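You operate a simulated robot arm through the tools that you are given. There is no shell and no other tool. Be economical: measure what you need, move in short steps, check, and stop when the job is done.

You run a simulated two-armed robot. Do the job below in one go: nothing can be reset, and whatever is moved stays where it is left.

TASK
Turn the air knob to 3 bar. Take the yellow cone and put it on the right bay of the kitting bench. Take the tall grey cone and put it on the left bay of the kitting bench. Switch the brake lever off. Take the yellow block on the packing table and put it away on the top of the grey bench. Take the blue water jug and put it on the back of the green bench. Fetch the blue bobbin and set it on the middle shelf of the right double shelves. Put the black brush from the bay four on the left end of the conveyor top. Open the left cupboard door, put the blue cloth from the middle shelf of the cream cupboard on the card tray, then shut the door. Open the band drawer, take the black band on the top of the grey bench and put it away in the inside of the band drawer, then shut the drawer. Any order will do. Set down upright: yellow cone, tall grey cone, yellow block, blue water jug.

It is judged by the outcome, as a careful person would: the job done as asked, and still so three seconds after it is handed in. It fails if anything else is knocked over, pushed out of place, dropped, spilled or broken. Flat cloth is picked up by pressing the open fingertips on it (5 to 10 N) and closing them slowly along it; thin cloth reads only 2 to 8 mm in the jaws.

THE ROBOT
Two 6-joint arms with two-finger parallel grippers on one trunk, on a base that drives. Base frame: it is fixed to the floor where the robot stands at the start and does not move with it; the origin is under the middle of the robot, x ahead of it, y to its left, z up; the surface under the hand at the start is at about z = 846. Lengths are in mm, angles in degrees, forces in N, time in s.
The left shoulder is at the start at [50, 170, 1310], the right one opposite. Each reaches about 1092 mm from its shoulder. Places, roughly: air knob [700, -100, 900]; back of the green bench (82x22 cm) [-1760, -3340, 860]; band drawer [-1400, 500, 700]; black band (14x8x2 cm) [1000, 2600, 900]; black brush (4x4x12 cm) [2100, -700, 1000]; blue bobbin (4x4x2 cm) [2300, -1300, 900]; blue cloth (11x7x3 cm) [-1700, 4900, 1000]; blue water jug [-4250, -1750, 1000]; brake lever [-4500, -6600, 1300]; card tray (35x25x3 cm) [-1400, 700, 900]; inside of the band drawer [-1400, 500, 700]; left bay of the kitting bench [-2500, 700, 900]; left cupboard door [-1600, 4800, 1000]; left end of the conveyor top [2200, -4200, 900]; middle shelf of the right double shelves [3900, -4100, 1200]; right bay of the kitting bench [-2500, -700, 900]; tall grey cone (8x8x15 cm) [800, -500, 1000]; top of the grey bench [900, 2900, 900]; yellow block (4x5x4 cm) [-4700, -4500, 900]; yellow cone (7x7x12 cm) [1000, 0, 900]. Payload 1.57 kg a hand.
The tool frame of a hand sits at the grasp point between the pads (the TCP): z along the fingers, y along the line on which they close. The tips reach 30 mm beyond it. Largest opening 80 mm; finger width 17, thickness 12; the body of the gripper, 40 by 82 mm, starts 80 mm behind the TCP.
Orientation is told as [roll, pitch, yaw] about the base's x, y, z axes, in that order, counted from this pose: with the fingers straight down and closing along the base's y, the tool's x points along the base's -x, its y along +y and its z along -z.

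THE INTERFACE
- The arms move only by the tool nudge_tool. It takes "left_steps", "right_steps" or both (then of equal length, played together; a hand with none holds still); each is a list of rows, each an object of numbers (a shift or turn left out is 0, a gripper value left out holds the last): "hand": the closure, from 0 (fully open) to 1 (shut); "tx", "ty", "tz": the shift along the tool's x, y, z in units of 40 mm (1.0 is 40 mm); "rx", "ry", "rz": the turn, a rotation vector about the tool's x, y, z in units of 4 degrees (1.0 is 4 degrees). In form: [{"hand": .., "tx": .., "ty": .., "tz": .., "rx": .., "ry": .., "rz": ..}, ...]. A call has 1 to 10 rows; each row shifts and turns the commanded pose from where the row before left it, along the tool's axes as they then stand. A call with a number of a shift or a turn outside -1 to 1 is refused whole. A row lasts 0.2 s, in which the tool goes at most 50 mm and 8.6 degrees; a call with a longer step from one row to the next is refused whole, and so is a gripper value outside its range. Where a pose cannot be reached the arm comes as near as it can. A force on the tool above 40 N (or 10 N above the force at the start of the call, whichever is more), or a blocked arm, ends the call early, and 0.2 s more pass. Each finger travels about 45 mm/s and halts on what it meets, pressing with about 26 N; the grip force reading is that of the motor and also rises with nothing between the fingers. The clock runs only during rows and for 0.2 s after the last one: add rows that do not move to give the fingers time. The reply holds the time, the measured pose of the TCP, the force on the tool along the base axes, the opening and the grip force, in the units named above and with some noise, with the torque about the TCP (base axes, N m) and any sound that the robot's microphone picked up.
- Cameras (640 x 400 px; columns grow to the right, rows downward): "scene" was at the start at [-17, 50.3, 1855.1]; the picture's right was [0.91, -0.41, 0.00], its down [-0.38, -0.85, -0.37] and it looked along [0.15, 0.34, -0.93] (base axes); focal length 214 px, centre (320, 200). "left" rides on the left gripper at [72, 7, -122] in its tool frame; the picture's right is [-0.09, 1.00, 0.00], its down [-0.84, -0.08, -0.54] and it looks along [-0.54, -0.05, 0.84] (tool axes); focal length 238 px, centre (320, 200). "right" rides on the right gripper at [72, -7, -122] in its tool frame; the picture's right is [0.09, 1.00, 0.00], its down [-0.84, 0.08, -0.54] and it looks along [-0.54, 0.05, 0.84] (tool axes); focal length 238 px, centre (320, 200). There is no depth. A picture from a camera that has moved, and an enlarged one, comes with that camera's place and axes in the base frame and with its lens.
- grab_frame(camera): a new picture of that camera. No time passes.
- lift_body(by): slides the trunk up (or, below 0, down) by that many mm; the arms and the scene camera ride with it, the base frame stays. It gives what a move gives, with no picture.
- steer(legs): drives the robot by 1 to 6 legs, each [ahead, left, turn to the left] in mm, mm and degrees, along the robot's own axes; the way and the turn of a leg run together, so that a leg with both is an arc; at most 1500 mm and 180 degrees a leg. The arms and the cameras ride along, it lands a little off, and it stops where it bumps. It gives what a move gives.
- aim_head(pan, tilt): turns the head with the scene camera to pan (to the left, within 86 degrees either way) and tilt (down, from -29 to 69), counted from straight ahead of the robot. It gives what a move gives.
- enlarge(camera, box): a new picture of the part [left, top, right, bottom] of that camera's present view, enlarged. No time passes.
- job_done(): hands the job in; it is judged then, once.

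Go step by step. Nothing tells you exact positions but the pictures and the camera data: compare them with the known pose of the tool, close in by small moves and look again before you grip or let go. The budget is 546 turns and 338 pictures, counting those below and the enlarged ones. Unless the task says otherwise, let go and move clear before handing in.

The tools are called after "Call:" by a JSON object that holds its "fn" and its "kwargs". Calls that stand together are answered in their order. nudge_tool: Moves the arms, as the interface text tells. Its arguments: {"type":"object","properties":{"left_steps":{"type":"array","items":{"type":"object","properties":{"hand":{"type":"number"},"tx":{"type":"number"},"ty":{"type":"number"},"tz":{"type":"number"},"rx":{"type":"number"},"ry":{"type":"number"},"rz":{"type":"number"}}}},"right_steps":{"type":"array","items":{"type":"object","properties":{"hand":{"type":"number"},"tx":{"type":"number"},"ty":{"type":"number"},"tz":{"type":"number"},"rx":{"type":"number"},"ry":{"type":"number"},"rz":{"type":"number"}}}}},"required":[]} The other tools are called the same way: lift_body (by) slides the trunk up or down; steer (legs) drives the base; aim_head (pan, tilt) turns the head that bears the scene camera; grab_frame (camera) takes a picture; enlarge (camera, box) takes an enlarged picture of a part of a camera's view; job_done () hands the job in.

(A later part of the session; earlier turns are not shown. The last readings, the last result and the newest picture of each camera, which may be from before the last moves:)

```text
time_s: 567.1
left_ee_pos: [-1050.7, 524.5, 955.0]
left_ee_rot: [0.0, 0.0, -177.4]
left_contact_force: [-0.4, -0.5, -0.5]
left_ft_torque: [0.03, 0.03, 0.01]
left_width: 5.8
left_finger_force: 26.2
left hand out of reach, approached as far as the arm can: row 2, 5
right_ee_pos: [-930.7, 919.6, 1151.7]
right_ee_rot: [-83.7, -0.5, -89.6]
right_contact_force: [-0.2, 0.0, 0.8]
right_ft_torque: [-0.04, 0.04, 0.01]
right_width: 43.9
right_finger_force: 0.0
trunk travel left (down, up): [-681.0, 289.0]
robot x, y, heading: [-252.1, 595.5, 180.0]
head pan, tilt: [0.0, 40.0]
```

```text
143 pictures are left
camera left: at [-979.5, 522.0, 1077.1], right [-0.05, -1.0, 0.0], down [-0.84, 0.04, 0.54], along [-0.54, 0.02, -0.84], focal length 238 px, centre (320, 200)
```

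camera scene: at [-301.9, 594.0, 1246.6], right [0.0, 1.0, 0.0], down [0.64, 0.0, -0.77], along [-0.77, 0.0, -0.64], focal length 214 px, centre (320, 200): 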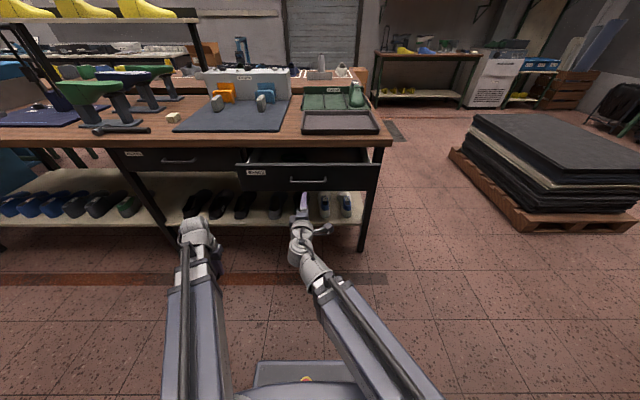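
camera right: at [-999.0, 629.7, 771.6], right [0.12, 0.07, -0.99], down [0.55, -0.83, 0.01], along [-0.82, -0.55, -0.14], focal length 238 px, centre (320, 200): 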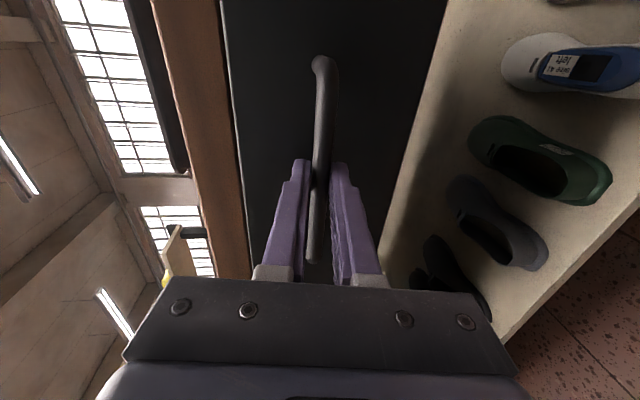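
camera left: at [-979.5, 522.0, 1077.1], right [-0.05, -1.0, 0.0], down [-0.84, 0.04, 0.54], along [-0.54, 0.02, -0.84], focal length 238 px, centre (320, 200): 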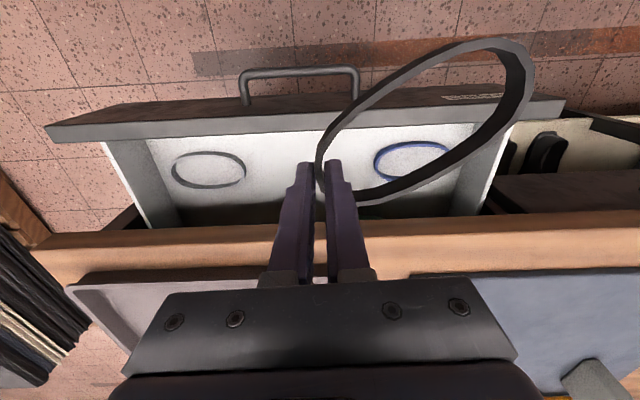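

The drawer holds a grey and a blue band with free room between them. I'll place the black ring in the middle.

Call:
{"fn": "nudge_tool", "kwargs": {"left_steps": [{"tx": -0.52, "ty": -0.76}, {"tx": -0.52, "ty": -0.76}, {"tx": -0.52, "ty": -0.76}]}}

Call:
{"fn": "lift_body", "kwargs": {"by": -130}}

Call:
{"fn": "grab_frame", "kwargs": {"camera": "left"}}

Call:
{"fn": "grab_frame", "kwargs": {"camera": "scene"}}

```text
time_s: 567.9
left_ee_pos: [-1117.2, 612.8, 954.6]
left_ee_rot: [0.0, 0.0, -177.5]
left_contact_force: [-0.4, 0.3, -0.5]
left_ft_torque: [0.01, -0.01, 0.02]
left_width: 5.9
left_finger_force: 26.5
right_ee_pos: [-930.3, 920.0, 1149.6]
right_ee_rot: [-83.7, -0.6, -89.5]
right_contact_force: [-0.8, 0.3, 0.0]
right_ft_torque: [-0.01, 0.02, -0.01]
right_width: 44.2
right_finger_force: 0.1
trunk travel left (down, up): [-681.0, 289.0]
robot x, y, heading: [-254.8, 595.2, 179.7]
head pan, tilt: [0.0, 40.0]
```

```text
time_s: 569.5
left_ee_pos: [-1117.1, 613.4, 825.3]
left_ee_rot: [0.1, -0.1, -177.5]
left_contact_force: [0.7, 0.9, 4.9]
left_ft_torque: [-0.22, -0.27, 0.03]
left_width: 8.6
left_finger_force: 26.3
right_ee_pos: [-929.7, 920.8, 1021.5]
right_ee_rot: [-83.6, -0.6, -89.6]
right_contact_force: [0.3, 0.2, 0.4]
right_ft_torque: [-0.02, 0.0, -0.01]
right_width: 44.1
right_finger_force: 0.0
trunk travel left (down, up): [-551.0, 419.0]
robot x, y, heading: [-256.3, 596.6, 180.0]
head pan, tilt: [0.0, 40.0]
```

```text
142 pictures are left
camera left: at [-1045.0, 609.4, 947.6], right [-0.05, -1.0, 0.0], down [-0.84, 0.04, 0.54], along [-0.54, 0.02, -0.84], focal length 238 px, centre (320, 200)
```

left: 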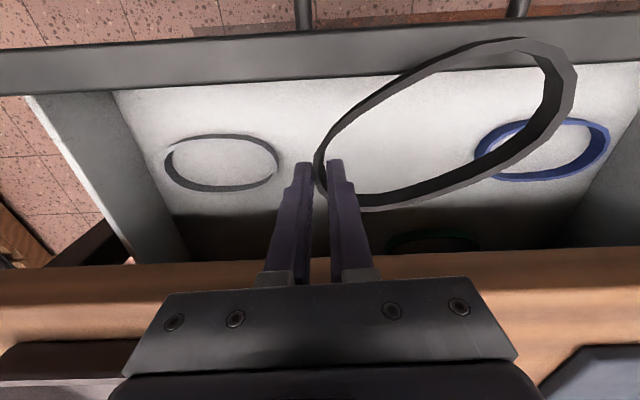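

```text
141 pictures are left
camera scene: at [-301.3, 594.2, 1516.6], right [0.0, 1.0, 0.0], down [0.64, 0.0, -0.77], along [-0.77, 0.0, -0.64], focal length 214 px, centre (320, 200)
```

scene: 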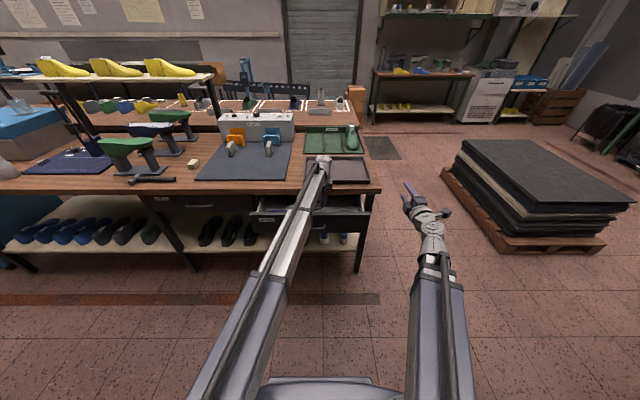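

The ring sits slanted and touches the drawer's front edge. I'll rise, turn the hand about 27 degrees to line it up, and try again.

Call:
{"fn": "lift_body", "kwargs": {"by": 60}}

Call:
{"fn": "nudge_tool", "kwargs": {"left_steps": [{"rz": 1}, {"rz": 1}, {"rz": 1}, {"rz": 1}, {"rz": 1}, {"rz": 1}, {"rz": 1}]}}

Call:
{"fn": "grab_frame", "kwargs": {"camera": "left"}}

```text
time_s: 570.5
left_ee_pos: [-1115.8, 611.6, 886.6]
left_ee_rot: [0.1, 0.0, -177.5]
left_contact_force: [-0.7, -0.2, 0.3]
left_ft_torque: [0.01, -0.03, 0.0]
left_width: 5.9
left_finger_force: 25.5
right_ee_pos: [-930.0, 918.9, 1081.6]
right_ee_rot: [-83.6, -0.7, -89.6]
right_contact_force: [0.1, 0.4, 0.8]
right_ft_torque: [0.01, 0.0, -0.01]
right_width: 43.9
right_finger_force: 0.1
trunk travel left (down, up): [-611.0, 359.0]
robot x, y, heading: [-257.4, 592.4, 179.8]
head pan, tilt: [0.0, 40.0]
```

```text
time_s: 572.1
left_ee_pos: [-1117.2, 611.6, 885.4]
left_ee_rot: [0.0, -0.1, 154.4]
left_contact_force: [0.5, -0.6, -0.4]
left_ft_torque: [0.01, 0.0, -0.04]
left_width: 6.0
left_finger_force: 26.4
right_ee_pos: [-930.8, 918.4, 1081.5]
right_ee_rot: [-83.6, -0.5, -89.6]
right_contact_force: [-0.1, 1.0, 0.4]
right_ft_torque: [-0.04, -0.01, 0.0]
right_width: 44.0
right_finger_force: 0.0
trunk travel left (down, up): [-611.0, 359.0]
robot x, y, heading: [-256.2, 594.7, 179.7]
head pan, tilt: [0.0, 40.0]
```

```text
140 pictures are left
camera left: at [-1055.0, 575.7, 1007.4], right [-0.51, -0.86, 0.0], down [-0.72, 0.43, 0.54], along [-0.47, 0.28, -0.84], focal length 238 px, centre (320, 200)
```

left: 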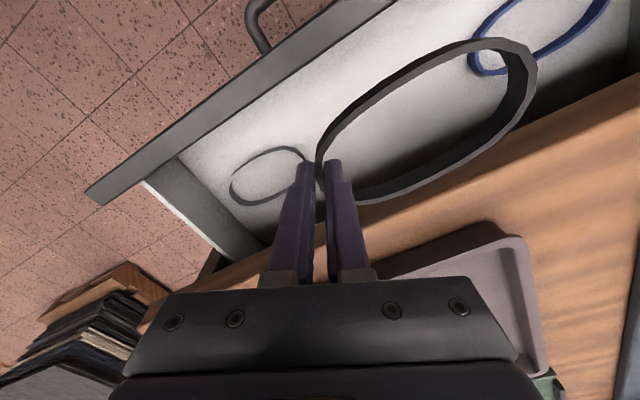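

Call:
{"fn": "nudge_tool", "kwargs": {"left_steps": [{"tx": 0.4, "ty": -0.19}]}}

Call:
{"fn": "lift_body", "kwargs": {"by": -65}}

Call:
{"fn": "grab_frame", "kwargs": {"camera": "left"}}

```text
time_s: 572.5
left_ee_pos: [-1098.7, 611.4, 885.5]
left_ee_rot: [0.1, 0.0, 154.5]
left_contact_force: [0.1, 0.5, 0.1]
left_ft_torque: [0.03, -0.01, -0.01]
left_width: 6.0
left_finger_force: 25.8
right_ee_pos: [-929.8, 919.2, 1082.5]
right_ee_rot: [-83.6, -0.7, -89.5]
right_contact_force: [0.5, -0.2, 0.5]
right_ft_torque: [0.0, 0.02, -0.02]
right_width: 44.2
right_finger_force: 0.0
trunk travel left (down, up): [-611.0, 359.0]
robot x, y, heading: [-259.7, 596.5, 179.8]
head pan, tilt: [0.0, 40.0]
```

```text
time_s: 573.5
left_ee_pos: [-1099.2, 610.3, 820.6]
left_ee_rot: [0.1, -0.1, 154.5]
left_contact_force: [-0.2, 0.4, -1.1]
left_ft_torque: [0.0, 0.01, -0.03]
left_width: 6.0
left_finger_force: 25.7
right_ee_pos: [-930.1, 919.7, 1016.7]
right_ee_rot: [-83.6, -0.5, -89.6]
right_contact_force: [-0.3, 0.0, 0.1]
right_ft_torque: [-0.02, 0.0, -0.01]
right_width: 44.2
right_finger_force: 0.2
trunk travel left (down, up): [-546.0, 424.0]
robot x, y, heading: [-255.0, 594.9, 179.9]
head pan, tilt: [0.0, 40.0]
```

```text
139 pictures are left
camera left: at [-1038.1, 574.6, 942.5], right [-0.51, -0.86, 0.0], down [-0.72, 0.43, 0.54], along [-0.47, 0.28, -0.84], focal length 238 px, centre (320, 200)
```

left: 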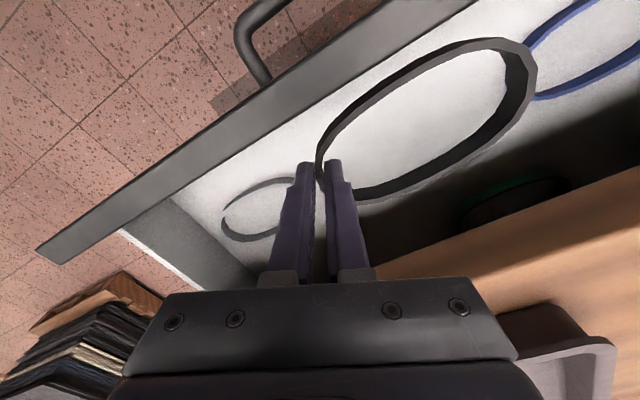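

Call:
{"fn": "lift_body", "kwargs": {"by": -45}}

Call:
{"fn": "lift_body", "kwargs": {"by": -15}}

Call:
{"fn": "grab_frame", "kwargs": {"camera": "left"}}

```text
time_s: 574.4
left_ee_pos: [-1098.6, 609.5, 775.4]
left_ee_rot: [0.1, 0.1, 154.5]
left_contact_force: [-0.4, 0.1, 0.0]
left_ft_torque: [0.05, 0.01, 0.0]
left_width: 6.1
left_finger_force: 25.4
right_ee_pos: [-929.1, 919.2, 972.1]
right_ee_rot: [-83.8, -0.6, -89.5]
right_contact_force: [0.2, -0.5, 0.6]
right_ft_torque: [0.02, 0.02, 0.0]
right_width: 43.8
right_finger_force: 0.1
trunk travel left (down, up): [-501.0, 469.0]
robot x, y, heading: [-254.9, 593.5, 180.0]
head pan, tilt: [0.0, 40.0]
```

```text
time_s: 575.0
left_ee_pos: [-1100.6, 609.6, 760.7]
left_ee_rot: [0.1, 0.1, 154.5]
left_contact_force: [0.2, -0.6, -0.6]
left_ft_torque: [-0.01, 0.0, 0.0]
left_width: 6.0
left_finger_force: 25.7
right_ee_pos: [-930.7, 919.3, 957.2]
right_ee_rot: [-83.7, -0.5, -89.6]
right_contact_force: [-0.6, 0.1, 0.1]
right_ft_torque: [-0.01, 0.02, 0.02]
right_width: 43.9
right_finger_force: 0.1
trunk travel left (down, up): [-486.0, 484.0]
robot x, y, heading: [-256.0, 595.5, 179.9]
head pan, tilt: [0.0, 40.0]
```

```text
138 pictures are left
camera left: at [-1038.1, 574.6, 882.5], right [-0.51, -0.86, 0.0], down [-0.72, 0.43, 0.54], along [-0.47, 0.28, -0.84], focal length 238 px, centre (320, 200)
```

left: 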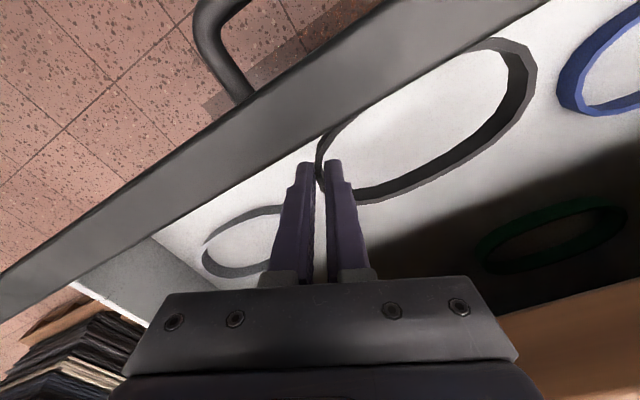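

Call:
{"fn": "nudge_tool", "kwargs": {"left_steps": [{"tx": -0.3, "ty": 0.14}]}}

Call:
{"fn": "lift_body", "kwargs": {"by": -12}}

Call:
{"fn": "lift_body", "kwargs": {"by": -8}}

Call:
{"fn": "grab_frame", "kwargs": {"camera": "left"}}

```text
time_s: 575.4
left_ee_pos: [-1111.8, 610.3, 760.3]
left_ee_rot: [0.1, 0.0, 154.6]
left_contact_force: [-0.2, 0.6, -0.5]
left_ft_torque: [0.02, 0.03, -0.02]
left_width: 5.7
left_finger_force: 25.9
right_ee_pos: [-930.8, 919.6, 957.7]
right_ee_rot: [-83.6, -0.5, -89.6]
right_contact_force: [1.0, 1.4, 0.4]
right_ft_torque: [0.0, 0.0, 0.02]
right_width: 44.1
right_finger_force: 0.1
trunk travel left (down, up): [-486.0, 484.0]
robot x, y, heading: [-255.0, 591.6, 179.8]
head pan, tilt: [0.0, 40.0]
```

```text
time_s: 576.0
left_ee_pos: [-1110.8, 610.9, 749.6]
left_ee_rot: [0.1, 0.0, 154.6]
left_contact_force: [-1.1, -0.5, 0.6]
left_ft_torque: [0.03, 0.01, 0.01]
left_width: 6.0
left_finger_force: 25.6
right_ee_pos: [-930.4, 919.8, 945.4]
right_ee_rot: [-83.8, -0.6, -89.6]
right_contact_force: [0.2, 0.3, -0.3]
right_ft_torque: [-0.01, 0.02, 0.03]
right_width: 43.6
right_finger_force: 0.1
trunk travel left (down, up): [-474.0, 496.0]
robot x, y, heading: [-254.1, 592.4, 179.8]
head pan, tilt: [0.0, 40.0]
```

```text
time_s: 576.6
left_ee_pos: [-1110.8, 611.0, 740.3]
left_ee_rot: [0.2, -0.1, 154.4]
left_contact_force: [0.2, 0.1, 0.2]
left_ft_torque: [0.01, 0.03, 0.0]
left_width: 5.7
left_finger_force: 25.7
right_ee_pos: [-930.4, 919.0, 936.4]
right_ee_rot: [-83.7, -0.6, -89.6]
right_contact_force: [0.4, 0.0, 0.1]
right_ft_torque: [0.01, -0.02, 0.01]
right_width: 44.0
right_finger_force: 0.0
trunk travel left (down, up): [-466.0, 504.0]
robot x, y, heading: [-257.6, 594.5, 180.0]
head pan, tilt: [0.0, 40.0]
```

```text
137 pictures are left
camera left: at [-1050.4, 574.5, 862.4], right [-0.51, -0.86, 0.0], down [-0.72, 0.43, 0.54], along [-0.47, 0.28, -0.84], focal length 238 px, centre (320, 200)
```

left: 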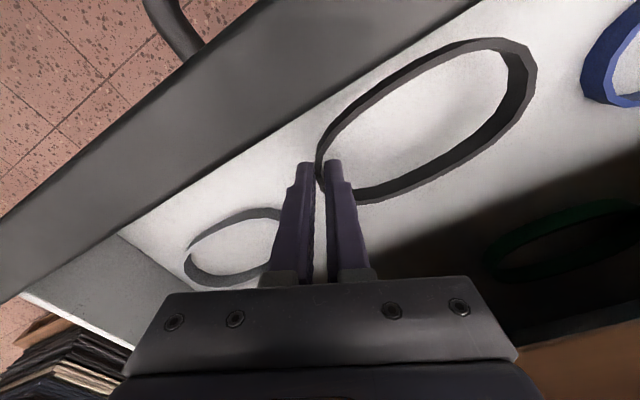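

Call:
{"fn": "lift_body", "kwargs": {"by": -12}}

Call:
{"fn": "lift_body", "kwargs": {"by": -10}}

Call:
{"fn": "grab_frame", "kwargs": {"camera": "left"}}

```text
time_s: 577.2
left_ee_pos: [-1112.6, 610.3, 729.5]
left_ee_rot: [0.1, -0.1, 154.6]
left_contact_force: [0.8, -0.6, -0.3]
left_ft_torque: [0.01, 0.02, 0.01]
left_width: 6.1
left_finger_force: 26.2
right_ee_pos: [-930.8, 918.8, 925.2]
right_ee_rot: [-83.7, -0.6, -89.6]
right_contact_force: [-0.1, 0.0, -0.5]
right_ft_torque: [0.0, -0.02, -0.02]
right_width: 44.1
right_finger_force: 0.0
trunk travel left (down, up): [-454.0, 516.0]
robot x, y, heading: [-253.7, 597.6, 179.8]
head pan, tilt: [0.0, 40.0]
```

```text
time_s: 577.8
left_ee_pos: [-1112.0, 608.6, 720.3]
left_ee_rot: [0.1, -0.2, 154.4]
left_contact_force: [1.8, -0.5, 12.3]
left_ft_torque: [0.01, 0.25, -0.05]
left_width: 6.0
left_finger_force: 26.4
right_ee_pos: [-929.0, 920.7, 916.3]
right_ee_rot: [-83.8, -0.6, -89.7]
right_contact_force: [-1.3, 0.6, -0.6]
right_ft_torque: [0.03, -0.01, 0.01]
right_width: 44.0
right_finger_force: 0.1
trunk travel left (down, up): [-444.0, 526.0]
robot x, y, heading: [-257.9, 595.1, 179.9]
head pan, tilt: [0.0, 40.0]
```

```text
136 pictures are left
camera left: at [-1049.6, 574.6, 841.4], right [-0.51, -0.86, 0.0], down [-0.72, 0.43, 0.54], along [-0.47, 0.28, -0.84], focal length 238 px, centre (320, 200)
```

left: 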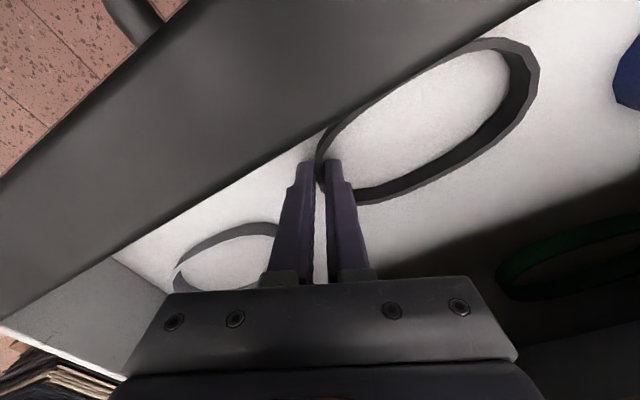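

The ring is on the drawer floor. I'll open slightly and rise.

Call:
{"fn": "nudge_tool", "kwargs": {"left_steps": [{"hand": 0.85}, {"hand": 0.7}, {}]}}

Call:
{"fn": "lift_body", "kwargs": {"by": 240}}

Call:
{"fn": "grab_frame", "kwargs": {"camera": "left"}}

```text
time_s: 578.6
left_ee_pos: [-1111.7, 610.6, 718.2]
left_ee_rot: [0.1, 0.0, 154.5]
left_contact_force: [-0.2, 0.7, -0.1]
left_ft_torque: [0.01, 0.02, 0.0]
left_width: 24.1
left_finger_force: 0.0
right_ee_pos: [-930.3, 919.7, 914.5]
right_ee_rot: [-83.7, -0.6, -89.5]
right_contact_force: [0.3, -0.2, -0.8]
right_ft_torque: [0.03, 0.01, -0.01]
right_width: 44.0
right_finger_force: 0.0
trunk travel left (down, up): [-444.0, 526.0]
robot x, y, heading: [-257.5, 593.6, 179.8]
head pan, tilt: [0.0, 40.0]
```

```text
time_s: 581.1
left_ee_pos: [-1111.9, 611.2, 959.4]
left_ee_rot: [0.1, 0.0, 154.5]
left_contact_force: [1.1, -0.1, 0.2]
left_ft_torque: [-0.02, -0.03, 0.01]
left_width: 23.9
left_finger_force: 0.1
right_ee_pos: [-930.1, 918.7, 1154.1]
right_ee_rot: [-83.8, -0.6, -89.6]
right_contact_force: [-0.6, -0.4, -0.1]
right_ft_torque: [0.0, 0.04, -0.02]
right_width: 44.1
right_finger_force: 0.0
trunk travel left (down, up): [-684.0, 286.0]
robot x, y, heading: [-256.6, 594.7, 180.0]
head pan, tilt: [0.0, 40.0]
```

```text
135 pictures are left
camera left: at [-1050.5, 574.5, 1080.3], right [-0.51, -0.86, 0.0], down [-0.72, 0.43, 0.54], along [-0.47, 0.28, -0.84], focal length 238 px, centre (320, 200)
```

left: 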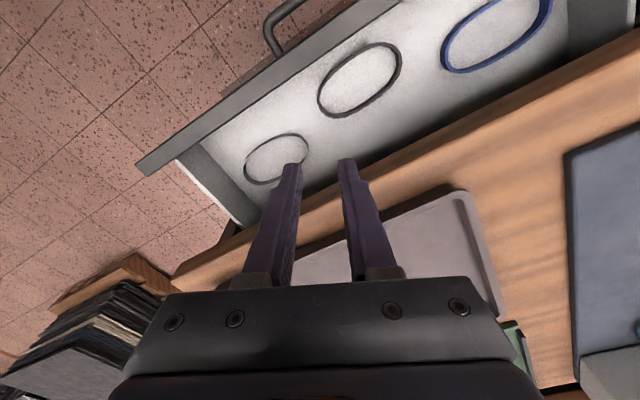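

The ring lies in the drawer with the others. Now I'll clear the left hand and push the drawer shut with the right.

Call:
{"fn": "nudge_tool", "kwargs": {"left_steps": [{"tx": 1, "ty": 0.4}, {"tx": 1, "ty": 0.4}, {"tx": 1, "ty": 0.4}, {"tx": 1, "ty": 0.4}, {"tx": 1, "ty": 0.4}, {"tx": 1, "ty": 0.4}, {"tx": 1, "ty": 0.4}, {"tx": 1, "ty": 0.4}, {"tx": 1, "ty": 0.4}, {"tx": 1, "ty": 0.4}]}}

Call:
{"fn": "nudge_tool", "kwargs": {"left_steps": [{"tx": 1, "ty": 0.4}, {"tx": 1, "ty": 0.4}, {}, {}, {}, {}, {}, {}, {}], "right_steps": [{"hand": 1}, {}, {"tx": -0.95}, {"tx": -0.95}, {"tx": -0.95}, {"tx": -0.95}, {"tx": -0.95}, {"tx": -0.95}, {"tx": -0.95}]}}

Call:
{"fn": "nudge_tool", "kwargs": {"right_steps": [{"tx": -0.95}, {"tx": -0.95}]}}

Call:
{"fn": "lift_body", "kwargs": {"by": -398}}

Call:
{"fn": "grab_frame", "kwargs": {"camera": "right"}}

```text
time_s: 583.3
left_ee_pos: [-818.3, 293.5, 959.7]
left_ee_rot: [0.1, -0.1, 154.4]
left_contact_force: [0.1, 0.0, 0.3]
left_ft_torque: [0.01, 0.02, 0.03]
left_width: 23.8
left_finger_force: 0.1
left hand out of reach, approached as far as the arm can: row 3, 5
right_ee_pos: [-931.2, 918.6, 1155.7]
right_ee_rot: [-83.7, -0.6, -89.5]
right_contact_force: [-0.3, -0.4, 0.0]
right_ft_torque: [0.02, -0.01, 0.04]
right_width: 43.8
right_finger_force: 0.1
trunk travel left (down, up): [-684.0, 286.0]
robot x, y, heading: [-256.6, 593.8, 179.8]
head pan, tilt: [0.0, 40.0]
```

```text
time_s: 585.3
left_ee_pos: [-761.4, 228.6, 958.8]
left_ee_rot: [0.1, 0.0, 154.4]
left_contact_force: [-0.2, 0.7, 0.4]
left_ft_torque: [-0.01, 0.0, 0.02]
left_width: 23.8
left_finger_force: 0.1
right_ee_pos: [-930.1, 653.7, 1154.7]
right_ee_rot: [-83.9, -0.6, -89.5]
right_contact_force: [-0.5, 0.2, 0.5]
right_ft_torque: [-0.01, 0.0, -0.02]
right_width: 0.0
right_finger_force: 21.6
right hand out of reach, approached as far as the arm can: row 6
trunk travel left (down, up): [-684.0, 286.0]
robot x, y, heading: [-260.5, 596.6, 180.1]
head pan, tilt: [0.0, 40.0]
```

```text
time_s: 585.9
left_ee_pos: [-761.7, 229.4, 959.6]
left_ee_rot: [0.1, 0.0, 154.5]
left_contact_force: [-0.6, 0.0, 0.1]
left_ft_torque: [0.0, -0.03, -0.03]
left_width: 23.9
left_finger_force: 0.1
right_ee_pos: [-930.6, 577.2, 1155.3]
right_ee_rot: [-83.9, -0.6, -89.6]
right_contact_force: [0.5, 0.4, -0.4]
right_ft_torque: [-0.01, 0.03, 0.02]
right_width: 0.1
right_finger_force: 20.9
right hand out of reach, approached as far as the arm can: row 2
trunk travel left (down, up): [-684.0, 286.0]
robot x, y, heading: [-257.3, 597.1, 179.9]
head pan, tilt: [0.0, 40.0]
```

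```text
time_s: 589.7
left_ee_pos: [-759.5, 229.0, 560.8]
left_ee_rot: [0.1, 0.1, 154.4]
left_contact_force: [-0.6, 0.2, 0.4]
left_ft_torque: [0.01, -0.03, -0.02]
left_width: 24.1
left_finger_force: 0.1
right_ee_pos: [-930.8, 578.7, 756.5]
right_ee_rot: [-83.8, -0.5, -89.6]
right_contact_force: [-0.1, 0.9, 0.0]
right_ft_torque: [-0.01, 0.03, -0.02]
right_width: 0.2
right_finger_force: 21.5
trunk travel left (down, up): [-286.0, 684.0]
robot x, y, heading: [-258.7, 596.8, 179.9]
head pan, tilt: [0.0, 40.0]
```

```text
134 pictures are left
camera right: at [-811.7, 650.3, 775.8], right [0.11, 0.08, -0.99], down [0.55, -0.83, -0.01], along [-0.83, -0.55, -0.13], focal length 238 px, centre (320, 200)
```

right: 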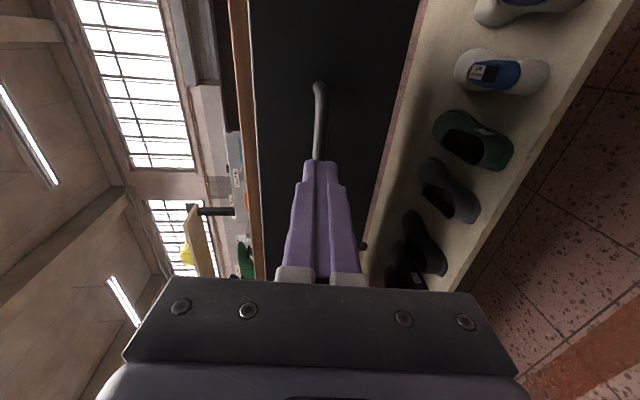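

Call:
{"fn": "nudge_tool", "kwargs": {"right_steps": [{"tz": 0.6, "ty": -0.066}, {"tz": 0.6, "ty": -0.066}, {"tz": 0.6, "ty": -0.066}, {"tz": 0.6, "ty": -0.066}, {"tz": 0.6, "ty": -0.066}, {"tz": 0.5, "ty": -0.055}, {"tz": 0.5, "ty": -0.055}, {"tz": 0.5, "ty": -0.055}]}}

Call:
{"fn": "grab_frame", "kwargs": {"camera": "scene"}}

```text
time_s: 591.5
left_ee_pos: [-760.9, 228.7, 560.7]
left_ee_rot: [0.1, 0.0, 154.5]
left_contact_force: [0.7, 0.5, 0.6]
left_ft_torque: [0.01, 0.02, 0.02]
left_width: 23.9
left_finger_force: 0.0
right_ee_pos: [-1115.2, 579.0, 758.2]
right_ee_rot: [-83.9, -0.5, -89.6]
right_contact_force: [-0.2, 0.6, 0.4]
right_ft_torque: [0.0, 0.01, 0.0]
right_width: 0.2
right_finger_force: 20.9
trunk travel left (down, up): [-286.0, 684.0]
robot x, y, heading: [-256.4, 593.1, 180.0]
head pan, tilt: [0.0, 40.0]
```

```text
133 pictures are left
camera scene: at [-301.7, 594.0, 1251.6], right [0.0, 1.0, 0.0], down [0.64, 0.0, -0.77], along [-0.77, 0.0, -0.64], focal length 214 px, centre (320, 200)
```

scene: 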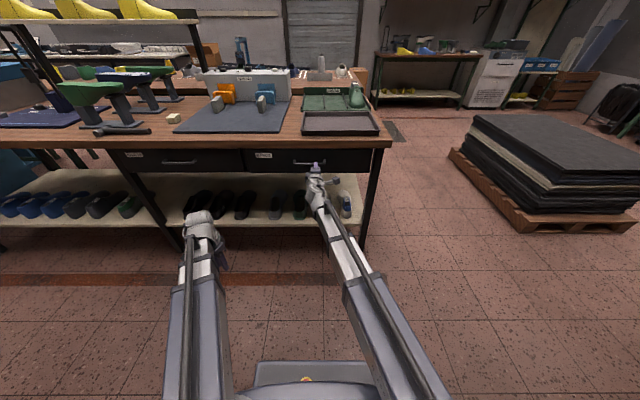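

Call:
{"fn": "nudge_tool", "kwargs": {"right_steps": [{"tz": 0.3, "ty": -0.033}, {"tz": 0.3, "ty": -0.033}, {"tz": 0.3, "ty": -0.033}]}}

Call:
{"fn": "enlarge", "kwargs": {"camera": "scene", "box": [220, 130, 400, 220]}}

```text
time_s: 592.1
left_ee_pos: [-760.6, 229.2, 560.5]
left_ee_rot: [0.2, 0.0, 154.5]
left_contact_force: [-0.1, -0.1, 0.6]
left_ft_torque: [0.0, -0.02, 0.0]
left_width: 24.1
left_finger_force: 0.1
right_ee_pos: [-1129.7, 576.4, 757.3]
right_ee_rot: [-83.9, -0.6, -89.7]
right_contact_force: [6.7, 0.2, 3.6]
right_ft_torque: [0.01, 0.03, 0.04]
right_width: 0.0
right_finger_force: 21.2
trunk travel left (down, up): [-286.0, 684.0]
robot x, y, heading: [-255.6, 594.7, 179.8]
head pan, tilt: [0.0, 40.0]
stopped in row 3 (right hand): the force on the tool passed its limit at 53 N (the readings are from after the stop); the commanded pose is now the measured one
```

```text
3.56 times, centred on (310, 175) of scene
camera zoom: at [-300.6, 594.1, 1251.8], right [0.0, 1.0, 0.0], down [0.64, 0.0, -0.77], along [-0.77, 0.0, -0.64], focal length 763 px, centre (356, 289)
```

zoom: 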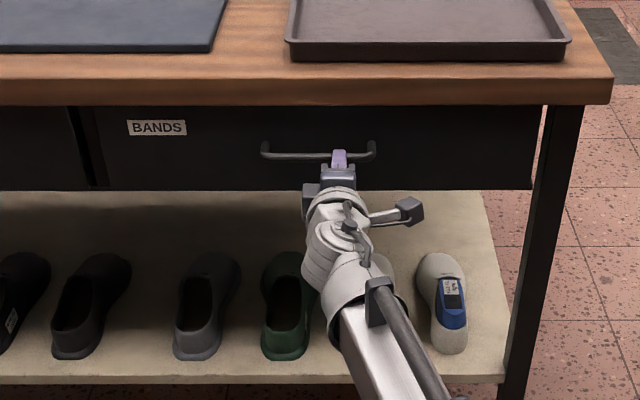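

The band drawer is shut. I'll draw the hand back, raise, and restore it to fingers-down.

Call:
{"fn": "nudge_tool", "kwargs": {"right_steps": [{"tz": -0.9, "ty": 0.1}, {"tz": -0.9, "ty": 0.1}, {"tz": -0.9, "ty": 0.1}, {"tz": -0.9, "ty": 0.1}, {"tz": -0.9, "ty": 0.1, "hand": 0}]}}

Call:
{"fn": "lift_body", "kwargs": {"by": 400}}

Call:
{"fn": "nudge_tool", "kwargs": {"right_steps": [{"rx": -1}, {"rx": -1}, {"rx": -1}, {"rx": -1}, {"rx": -1}, {"rx": -1}, {"rx": -1}, {"rx": -1}, {"rx": -1}, {"rx": -1}]}}

Call:
{"fn": "nudge_tool", "kwargs": {"right_steps": [{"rx": -1}, {"rx": -1}, {"rx": -1}, {"rx": -1}, {"rx": -1}, {"rx": -1}, {"rx": -1}, {"rx": -1}, {"rx": -1}, {"rx": -1}]}}

Call:
{"fn": "nudge_tool", "kwargs": {"right_steps": [{"rx": -0.95}, {"rz": 1}, {"rz": 1}, {"rz": 1}, {"rz": 1}, {"rz": 1}, {"rz": 1}, {"rz": 1}, {"rz": 1}, {"rz": 1}]}}

Call:
{"fn": "lift_body", "kwargs": {"by": 200}}

```text
time_s: 593.3
left_ee_pos: [-759.9, 229.1, 560.7]
left_ee_rot: [0.1, 0.0, 154.5]
left_contact_force: [0.5, 0.6, -0.4]
left_ft_torque: [-0.03, -0.01, 0.0]
left_width: 24.2
left_finger_force: 0.0
right_ee_pos: [-949.4, 578.2, 756.9]
right_ee_rot: [-83.6, -0.7, -89.8]
right_contact_force: [-0.1, 0.9, 0.9]
right_ft_torque: [-0.01, -0.01, -0.03]
right_width: 32.0
right_finger_force: 0.1
trunk travel left (down, up): [-286.0, 684.0]
robot x, y, heading: [-251.7, 595.5, 179.7]
head pan, tilt: [0.0, 40.0]
```

```text
time_s: 597.1
left_ee_pos: [-760.4, 229.4, 959.7]
left_ee_rot: [0.2, 0.0, 154.6]
left_contact_force: [0.1, 0.6, 0.3]
left_ft_torque: [-0.01, 0.02, 0.03]
left_width: 24.0
left_finger_force: 0.0
right_ee_pos: [-950.0, 579.3, 1156.5]
right_ee_rot: [-83.6, -0.6, -89.8]
right_contact_force: [0.2, 1.0, -0.9]
right_ft_torque: [-0.01, 0.02, 0.01]
right_width: 80.0
right_finger_force: 0.1
trunk travel left (down, up): [-686.0, 284.0]
robot x, y, heading: [-256.4, 594.1, 179.9]
head pan, tilt: [0.0, 40.0]
```

```text
time_s: 599.3
left_ee_pos: [-760.6, 229.0, 959.7]
left_ee_rot: [0.0, 0.0, 154.6]
left_contact_force: [0.4, 0.8, -0.6]
left_ft_torque: [0.01, 0.0, 0.03]
left_width: 23.7
left_finger_force: 0.0
right_ee_pos: [-949.4, 579.3, 1022.1]
right_ee_rot: [-43.6, -0.6, -89.7]
right_contact_force: [-0.3, -0.6, 0.4]
right_ft_torque: [0.02, -0.01, -0.02]
right_width: 80.2
right_finger_force: 0.1
right hand out of reach, approached as far as the arm can: row 1, 2, 3, 4, 5, 6, 7, 8, 9, 10
trunk travel left (down, up): [-686.0, 284.0]
robot x, y, heading: [-257.1, 595.0, 180.1]
head pan, tilt: [0.0, 40.0]
```

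```text
time_s: 601.5
left_ee_pos: [-760.6, 228.4, 961.2]
left_ee_rot: [0.1, 0.0, 154.5]
left_contact_force: [0.2, 0.1, 0.2]
left_ft_torque: [0.03, 0.01, 0.02]
left_width: 24.1
left_finger_force: 0.1
right_ee_pos: [-951.0, 578.5, 961.4]
right_ee_rot: [-3.5, -0.6, -89.8]
right_contact_force: [0.8, -0.8, 1.0]
right_ft_torque: [0.02, -0.01, -0.01]
right_width: 79.9
right_finger_force: 0.1
right hand out of reach, approached as far as the arm can: row 1, 2, 3, 4, 5, 6, 7, 8, 10
trunk travel left (down, up): [-686.0, 284.0]
robot x, y, heading: [-256.4, 593.0, 179.5]
head pan, tilt: [0.0, 40.0]
```

```text
time_s: 603.7
left_ee_pos: [-760.5, 229.3, 961.0]
left_ee_rot: [0.2, 0.1, 154.6]
left_contact_force: [0.4, -0.1, 0.0]
left_ft_torque: [-0.01, 0.0, 0.0]
left_width: 23.7
left_finger_force: 0.1
right_ee_pos: [-951.6, 578.0, 960.4]
right_ee_rot: [0.5, -0.4, -125.7]
right_contact_force: [-0.1, 0.5, 0.0]
right_ft_torque: [0.01, 0.01, -0.03]
right_width: 80.1
right_finger_force: 0.1
trunk travel left (down, up): [-686.0, 284.0]
robot x, y, heading: [-258.5, 594.7, 180.1]
head pan, tilt: [0.0, 40.0]
```

```text
time_s: 605.9
left_ee_pos: [-760.4, 229.1, 1160.8]
left_ee_rot: [0.1, 0.0, 154.6]
left_contact_force: [-0.2, -0.1, 0.0]
left_ft_torque: [-0.01, 0.0, -0.03]
left_width: 24.0
left_finger_force: 0.0
right_ee_pos: [-950.3, 578.9, 1160.8]
right_ee_rot: [0.6, -0.4, -125.8]
right_contact_force: [0.7, -0.2, 0.0]
right_ft_torque: [0.02, -0.02, 0.02]
right_width: 79.9
right_finger_force: 0.0
trunk travel left (down, up): [-886.0, 84.0]
robot x, y, heading: [-259.3, 593.1, 180.1]
head pan, tilt: [0.0, 40.0]
```

Call:
{"fn": "steer", "kwargs": {"legs": [[0, -1500, 0], [0, -1300, 0], [0, 0, -90], [0, 1150, 0]]}}

Call:
{"fn": "aim_head", "kwargs": {"pan": 0, "tilt": 25}}

Call:
{"fn": "grab_frame", "kwargs": {"camera": "scene"}}

```text
time_s: 628.7
left_ee_pos: [-1724.4, 3933.7, 1161.8]
left_ee_rot: [0.1, 0.1, 62.2]
left_contact_force: [0.1, -0.1, -0.1]
left_ft_torque: [0.01, 0.03, -0.02]
left_width: 24.1
left_finger_force: 0.0
right_ee_pos: [-1367.4, 4110.2, 1160.5]
right_ee_rot: [0.6, -0.4, 142.1]
right_contact_force: [-0.4, -0.4, 1.0]
right_ft_torque: [-0.02, -0.02, 0.0]
right_width: 79.9
right_finger_force: 0.0
trunk travel left (down, up): [-886.0, 84.0]
robot x, y, heading: [-1372.6, 3417.8, 87.7]
head pan, tilt: [0.0, 40.0]
```

```text
time_s: 629.5
left_ee_pos: [-1724.0, 3933.3, 1162.0]
left_ee_rot: [0.1, 0.1, 62.3]
left_contact_force: [-0.2, -0.2, 0.6]
left_ft_torque: [0.0, -0.01, -0.02]
left_width: 23.9
left_finger_force: 0.2
right_ee_pos: [-1367.7, 4110.8, 1160.6]
right_ee_rot: [0.5, -0.5, 142.1]
right_contact_force: [0.3, 0.0, 0.1]
right_ft_torque: [0.0, 0.05, 0.01]
right_width: 79.8
right_finger_force: 0.0
trunk travel left (down, up): [-886.0, 84.0]
robot x, y, heading: [-1379.1, 3417.2, 87.9]
head pan, tilt: [0.0, 25.0]
```

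```text
131 pictures are left
camera scene: at [-1374.8, 3466.0, 1874.9], right [1.0, -0.04, 0.0], down [-0.02, -0.42, -0.91], along [0.04, 0.91, -0.42], focal length 214 px, centre (320, 200)
```

scene: 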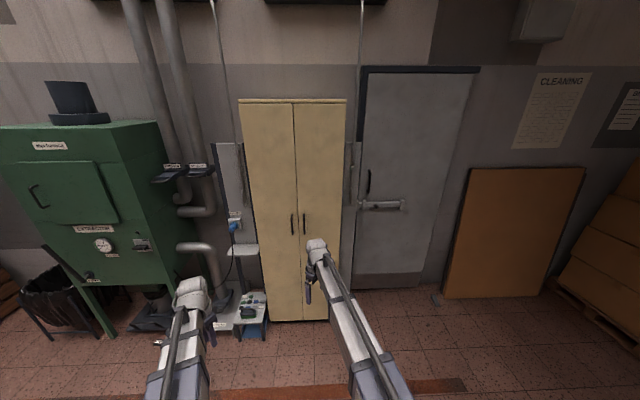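

The cupboard front is at y≈4800; the left door spans x -1880…-1493, with its handle at about [-1512,4780,1094], hinged on the left. I'll move up and set the left hand pointing forward.

Call:
{"fn": "steer", "kwargs": {"legs": [[0, 70, 2.1], [220, 0, 0]]}}

Call:
{"fn": "nudge_tool", "kwargs": {"left_steps": [{"rz": -1}, {"rz": -1}, {"rz": -1}, {"rz": -1}, {"rz": -1}, {"rz": -1}, {"rz": -0.5}, {"hand": 0.3}, {}, {}]}}

Call:
{"fn": "nudge_tool", "kwargs": {"left_steps": [{"ry": -1}, {"ry": -1}, {"ry": -1}, {"ry": -1}, {"ry": -1}, {"ry": -1}, {"ry": -1}, {"ry": -1}, {"ry": -1}, {"ry": -1}]}}

Call:
{"fn": "nudge_tool", "kwargs": {"left_steps": [{"ry": -1}, {"ry": -1}, {"ry": -1}, {"ry": -1}, {"ry": -1}, {"ry": -1}, {"ry": -1}, {"ry": -1}, {"ry": -1}, {"ry": -1}]}}

Call:
{"fn": "lift_body", "kwargs": {"by": -265}}

Call:
{"fn": "grab_frame", "kwargs": {"camera": "left"}}

Call:
{"fn": "grab_frame", "kwargs": {"camera": "scene"}}

```text
time_s: 631.8
left_ee_pos: [-1813.3, 4147.9, 1160.8]
left_ee_rot: [0.1, 0.0, 64.4]
left_contact_force: [0.2, 1.2, -0.7]
left_ft_torque: [-0.06, 0.03, 0.01]
left_width: 24.0
left_finger_force: 0.1
right_ee_pos: [-1465.4, 4339.0, 1160.8]
right_ee_rot: [0.6, -0.4, 144.4]
right_contact_force: [0.4, -0.5, 0.3]
right_ft_torque: [-0.04, -0.03, -0.01]
right_width: 80.2
right_finger_force: 0.1
trunk travel left (down, up): [-886.0, 84.0]
robot x, y, heading: [-1443.6, 3645.3, 89.9]
head pan, tilt: [0.0, 25.0]
```

```text
time_s: 634.0
left_ee_pos: [-1814.1, 4147.1, 1160.8]
left_ee_rot: [0.1, -0.1, 90.6]
left_contact_force: [-0.5, -1.0, 0.3]
left_ft_torque: [0.01, -0.01, 0.0]
left_width: 56.2
left_finger_force: 0.0
right_ee_pos: [-1463.6, 4338.9, 1161.4]
right_ee_rot: [0.5, -0.4, 144.4]
right_contact_force: [-0.5, 1.3, 1.0]
right_ft_torque: [0.0, 0.01, 0.05]
right_width: 80.0
right_finger_force: 0.0
trunk travel left (down, up): [-886.0, 84.0]
robot x, y, heading: [-1448.2, 3641.8, 90.1]
head pan, tilt: [0.0, 25.0]
```

```text
time_s: 636.2
left_ee_pos: [-1834.5, 4180.5, 1212.7]
left_ee_rot: [0.1, -39.9, 90.5]
left_contact_force: [-0.3, 0.0, 0.1]
left_ft_torque: [-0.02, 0.0, 0.01]
left_width: 56.0
left_finger_force: 0.0
left hand out of reach, approached as far as the arm can: row 3, 4, 5, 6, 7, 8, 9, 10
right_ee_pos: [-1463.7, 4337.9, 1161.6]
right_ee_rot: [0.5, -0.4, 144.3]
right_contact_force: [-0.7, 0.1, 0.4]
right_ft_torque: [0.01, 0.01, -0.01]
right_width: 79.7
right_finger_force: 0.0
trunk travel left (down, up): [-886.0, 84.0]
robot x, y, heading: [-1447.1, 3642.6, 89.9]
head pan, tilt: [0.0, 25.0]
```

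```text
time_s: 638.4
left_ee_pos: [-1869.1, 4231.3, 1342.7]
left_ee_rot: [0.4, -80.0, 90.2]
left_contact_force: [0.5, 0.4, -0.8]
left_ft_torque: [0.02, 0.01, 0.0]
left_width: 55.8
left_finger_force: 0.2
left hand out of reach, approached as far as the arm can: row 1, 2, 3, 4, 5, 6, 7, 8, 9, 10
right_ee_pos: [-1464.7, 4338.0, 1160.7]
right_ee_rot: [0.5, -0.3, 144.4]
right_contact_force: [0.0, -0.1, 0.2]
right_ft_torque: [-0.01, -0.01, 0.01]
right_width: 80.2
right_finger_force: 0.1
trunk travel left (down, up): [-886.0, 84.0]
robot x, y, heading: [-1445.9, 3643.4, 90.0]
head pan, tilt: [0.0, 25.0]
```

```text
time_s: 641.1
left_ee_pos: [-1870.7, 4231.8, 1077.9]
left_ee_rot: [0.3, -79.9, 90.2]
left_contact_force: [0.5, 0.2, -0.2]
left_ft_torque: [-0.01, -0.03, -0.01]
left_width: 56.1
left_finger_force: 0.0
right_ee_pos: [-1463.3, 4338.6, 894.9]
right_ee_rot: [0.5, -0.4, 144.4]
right_contact_force: [-0.6, -0.9, 0.4]
right_ft_torque: [-0.02, 0.01, -0.04]
right_width: 80.2
right_finger_force: 0.0
trunk travel left (down, up): [-621.0, 349.0]
robot x, y, heading: [-1445.7, 3642.8, 90.4]
head pan, tilt: [0.0, 25.0]
```

```text
130 pictures are left
camera left: at [-1875.6, 4099.5, 1027.6], right [-1.0, 0.01, 0.09], down [0.08, -0.39, 0.92], along [0.04, 0.92, 0.38], focal length 238 px, centre (320, 200)
```

left: 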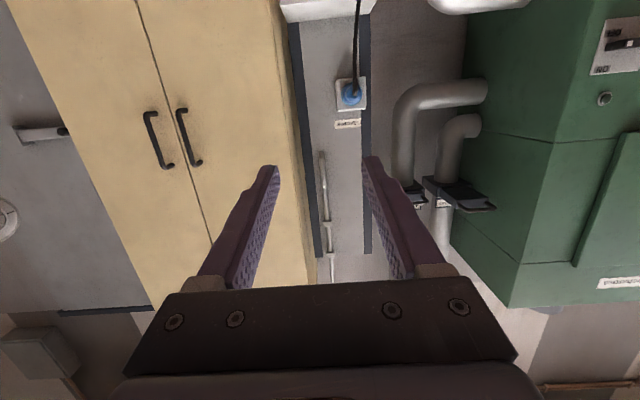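

```text
129 pictures are left
camera scene: at [-1446.3, 3693.8, 1610.0], right [1.0, 0.0, 0.0], down [0.0, -0.42, -0.91], along [0.0, 0.91, -0.42], focal length 214 px, centre (320, 200)
```

scene: 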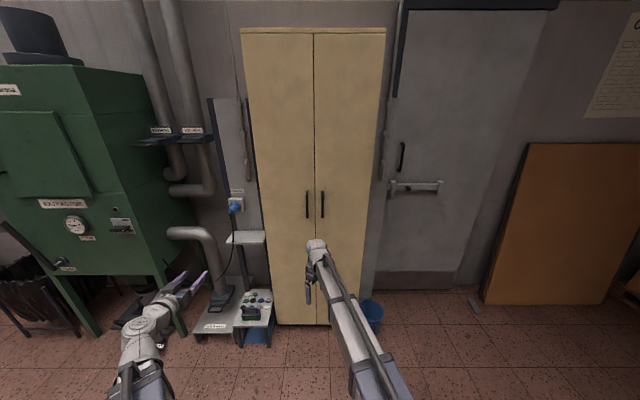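

The left door's handle is at about [-1517,4745,1090]. I'll move the right hand clear, then bring the left hand in front of the handle.

Call:
{"fn": "nudge_tool", "kwargs": {"right_steps": [{"tx": 0.93, "ty": -0.19}, {"tx": 0.93, "ty": -0.19}, {"tx": 0.93, "ty": -0.19}, {"tx": 0.93, "ty": -0.19}, {"tx": 0.93, "ty": -0.19}, {"tx": 0.93, "ty": -0.19}, {"tx": 0.93, "ty": -0.19}, {"tx": 0.93, "ty": -0.19}, {"tx": 0.93, "ty": -0.19}]}}

Call:
{"fn": "nudge_tool", "kwargs": {"left_steps": [{"ty": -0.85, "tz": 0.4, "tx": -0.07}, {"ty": -0.85, "tz": 0.4, "tx": -0.07}, {"ty": -0.85, "tz": 0.4, "tx": -0.07}, {"ty": -0.85, "tz": 0.4, "tx": -0.07}, {"ty": -0.85, "tz": 0.4, "tx": -0.07}, {"ty": -0.85, "tz": 0.4, "tx": -0.07}, {"ty": -0.85, "tz": 0.4, "tx": -0.07}, {"ty": -0.85, "tz": 0.4, "tx": -0.07}, {"ty": -0.85, "tz": 0.4, "tx": -0.07}, {"ty": -0.85, "tz": 0.4, "tx": -0.07}]}}

Call:
{"fn": "grab_frame", "kwargs": {"camera": "left"}}

```text
time_s: 643.1
left_ee_pos: [-1869.3, 4231.2, 1077.3]
left_ee_rot: [0.5, -79.9, 90.2]
left_contact_force: [-0.3, -0.1, 0.2]
left_ft_torque: [0.02, 0.02, 0.02]
left_width: 55.7
left_finger_force: 0.2
right_ee_pos: [-1153.6, 4198.4, 895.9]
right_ee_rot: [0.4, -0.3, 144.3]
right_contact_force: [0.2, -1.1, 0.3]
right_ft_torque: [0.01, 0.0, 0.01]
right_width: 79.8
right_finger_force: 0.0
trunk travel left (down, up): [-621.0, 349.0]
robot x, y, heading: [-1447.9, 3643.3, 90.0]
head pan, tilt: [0.0, 25.0]
```

```text
time_s: 645.3
left_ee_pos: [-1534.8, 4404.9, 1077.0]
left_ee_rot: [0.4, -79.7, 90.2]
left_contact_force: [0.3, -0.1, 0.3]
left_ft_torque: [0.01, -0.01, 0.01]
left_width: 56.0
left_finger_force: 0.0
left hand out of reach, approached as far as the arm can: row 1, 2, 9
right_ee_pos: [-1154.1, 4198.0, 895.3]
right_ee_rot: [0.5, -0.3, 144.4]
right_contact_force: [-0.1, -0.5, 0.0]
right_ft_torque: [0.0, -0.03, 0.0]
right_width: 79.9
right_finger_force: 0.0
trunk travel left (down, up): [-621.0, 349.0]
robot x, y, heading: [-1444.1, 3643.6, 90.3]
head pan, tilt: [0.0, 25.0]
```

```text
128 pictures are left
camera left: at [-1541.4, 4273.4, 1027.3], right [-1.0, 0.01, 0.09], down [0.08, -0.38, 0.92], along [0.04, 0.92, 0.38], focal length 238 px, centre (320, 200)
```

left: 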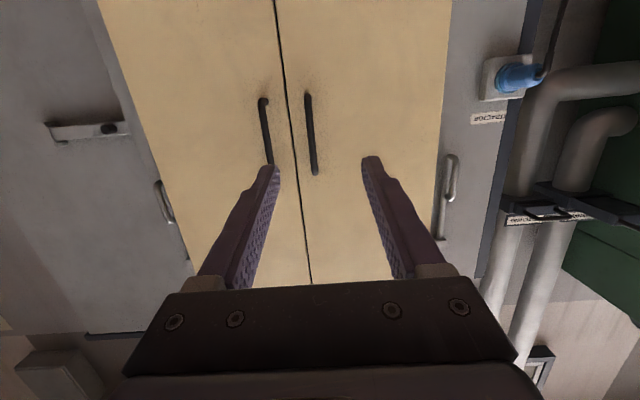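

Call:
{"fn": "nudge_tool", "kwargs": {"left_steps": [{"ty": -0.48}, {"tz": 0.95, "tx": -0.17}, {"tz": 0.95, "tx": -0.17}, {"tz": 0.95, "tx": -0.17}, {"tz": 0.95, "tx": -0.17}, {"tz": 0.95, "tx": -0.17}, {"tz": 0.95, "tx": -0.17}]}}

Call:
{"fn": "grab_frame", "kwargs": {"camera": "left"}}

```text
time_s: 646.9
left_ee_pos: [-1523.0, 4637.9, 1077.5]
left_ee_rot: [0.4, -79.9, 90.2]
left_contact_force: [0.4, 0.0, 1.1]
left_ft_torque: [0.0, 0.02, 0.01]
left_width: 56.0
left_finger_force: 0.0
right_ee_pos: [-1153.7, 4198.7, 896.6]
right_ee_rot: [0.5, -0.4, 144.3]
right_contact_force: [0.0, 0.0, -1.3]
right_ft_torque: [0.03, 0.0, -0.03]
right_width: 80.0
right_finger_force: 0.0
trunk travel left (down, up): [-621.0, 349.0]
robot x, y, heading: [-1447.2, 3641.7, 89.8]
head pan, tilt: [0.0, 25.0]
```

```text
127 pictures are left
camera left: at [-1528.8, 4505.9, 1027.3], right [-1.0, 0.01, 0.09], down [0.08, -0.39, 0.92], along [0.04, 0.92, 0.38], focal length 238 px, centre (320, 200)
```

left: 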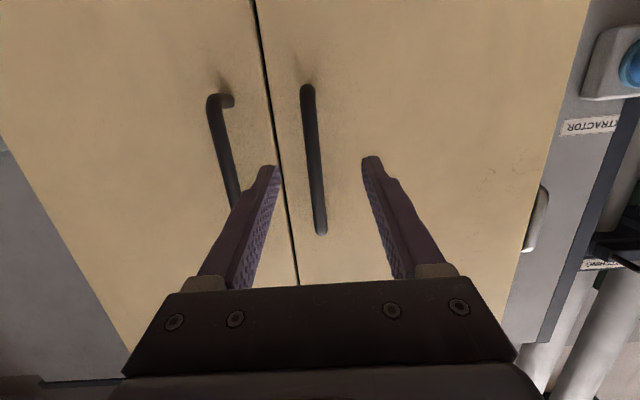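

Call:
{"fn": "nudge_tool", "kwargs": {"left_steps": [{"tz": 0.78, "tx": -0.14, "ty": -0.06}, {"tz": 0.78, "tx": -0.14, "ty": -0.06}, {"tz": 0.78, "tx": -0.14}]}}

Call:
{"fn": "nudge_tool", "kwargs": {"left_steps": [{"hand": 0.5}, {"hand": 0.7}, {"hand": 0.9}, {"hand": 1}, {}]}}

Call:
{"fn": "grab_frame", "kwargs": {"camera": "left"}}

```text
time_s: 647.7
left_ee_pos: [-1515.4, 4734.2, 1076.6]
left_ee_rot: [0.3, -79.8, 90.1]
left_contact_force: [0.2, -0.1, -0.3]
left_ft_torque: [0.01, 0.01, 0.02]
left_width: 56.0
left_finger_force: 0.1
left hand out of reach, approached as far as the arm can: row 1
right_ee_pos: [-1154.5, 4200.2, 896.2]
right_ee_rot: [0.5, -0.3, 144.4]
right_contact_force: [-0.6, -0.1, -0.2]
right_ft_torque: [0.0, 0.0, 0.01]
right_width: 80.1
right_finger_force: 0.1
trunk travel left (down, up): [-621.0, 349.0]
robot x, y, heading: [-1446.7, 3640.2, 89.9]
head pan, tilt: [0.0, 25.0]
```

```text
time_s: 648.9
left_ee_pos: [-1516.7, 4732.7, 1077.8]
left_ee_rot: [0.3, -79.9, 90.3]
left_contact_force: [-3.7, 0.9, 1.3]
left_ft_torque: [0.15, -0.04, 0.01]
left_width: 13.8
left_finger_force: 30.3
right_ee_pos: [-1153.1, 4197.5, 895.1]
right_ee_rot: [0.5, -0.5, 144.5]
right_contact_force: [0.2, -0.7, -0.1]
right_ft_torque: [0.02, -0.02, 0.01]
right_width: 80.0
right_finger_force: 0.2
trunk travel left (down, up): [-621.0, 349.0]
robot x, y, heading: [-1446.5, 3640.7, 90.0]
head pan, tilt: [0.0, 25.0]
```

```text
126 pictures are left
camera left: at [-1522.2, 4600.4, 1027.5], right [-1.0, 0.0, 0.09], down [0.08, -0.39, 0.92], along [0.04, 0.92, 0.38], focal length 238 px, centre (320, 200)
```

left: 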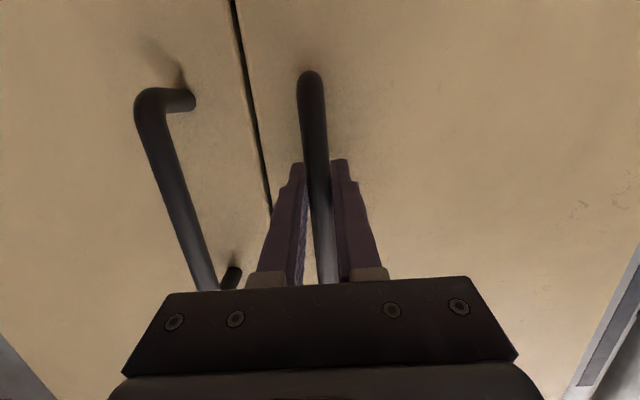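

The handle is held. I'll pull it open along its arc.

Call:
{"fn": "nudge_tool", "kwargs": {"left_steps": [{"tz": -0.4, "tx": 0.07, "ty": 0.03}, {"tz": -0.55, "tx": 0.1, "ty": 0.1}, {"tz": -0.55, "tx": 0.1, "ty": 0.15}, {"tz": -0.55, "tx": 0.1, "ty": 0.2}, {"tz": -0.55, "tx": 0.1, "ty": 0.25}, {"tz": -0.55, "tx": 0.1, "ty": 0.3}]}}

Call:
{"fn": "grab_frame", "kwargs": {"camera": "scene"}}

```text
time_s: 650.0
left_ee_pos: [-1545.1, 4652.0, 1076.1]
left_ee_rot: [1.4, -79.7, 89.8]
left_contact_force: [-7.1, 3.9, 6.1]
left_ft_torque: [-0.63, -0.06, 0.13]
left_width: 13.9
left_finger_force: 29.9
right_ee_pos: [-1155.8, 4199.0, 895.6]
right_ee_rot: [0.6, -0.4, 144.6]
right_contact_force: [-0.6, -0.2, 0.5]
right_ft_torque: [0.0, -0.01, 0.02]
right_width: 80.0
right_finger_force: 0.1
trunk travel left (down, up): [-621.0, 349.0]
robot x, y, heading: [-1447.0, 3647.9, 90.3]
head pan, tilt: [0.0, 25.0]
stopped in row 5 (left hand): the force on the tool passed its limit at 49 N (the readings are from after the stop); the commanded pose is now the measured one
```

```text
125 pictures are left
camera scene: at [-1446.3, 3694.2, 1609.8], right [1.0, 0.0, 0.0], down [0.0, -0.42, -0.91], along [0.0, 0.91, -0.42], focal length 214 px, centre (320, 200)
```

scene: 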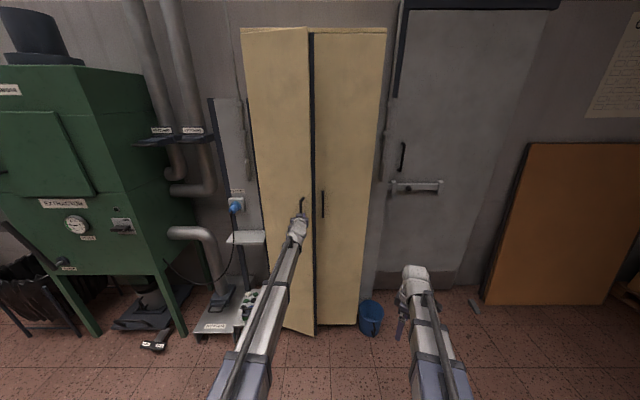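

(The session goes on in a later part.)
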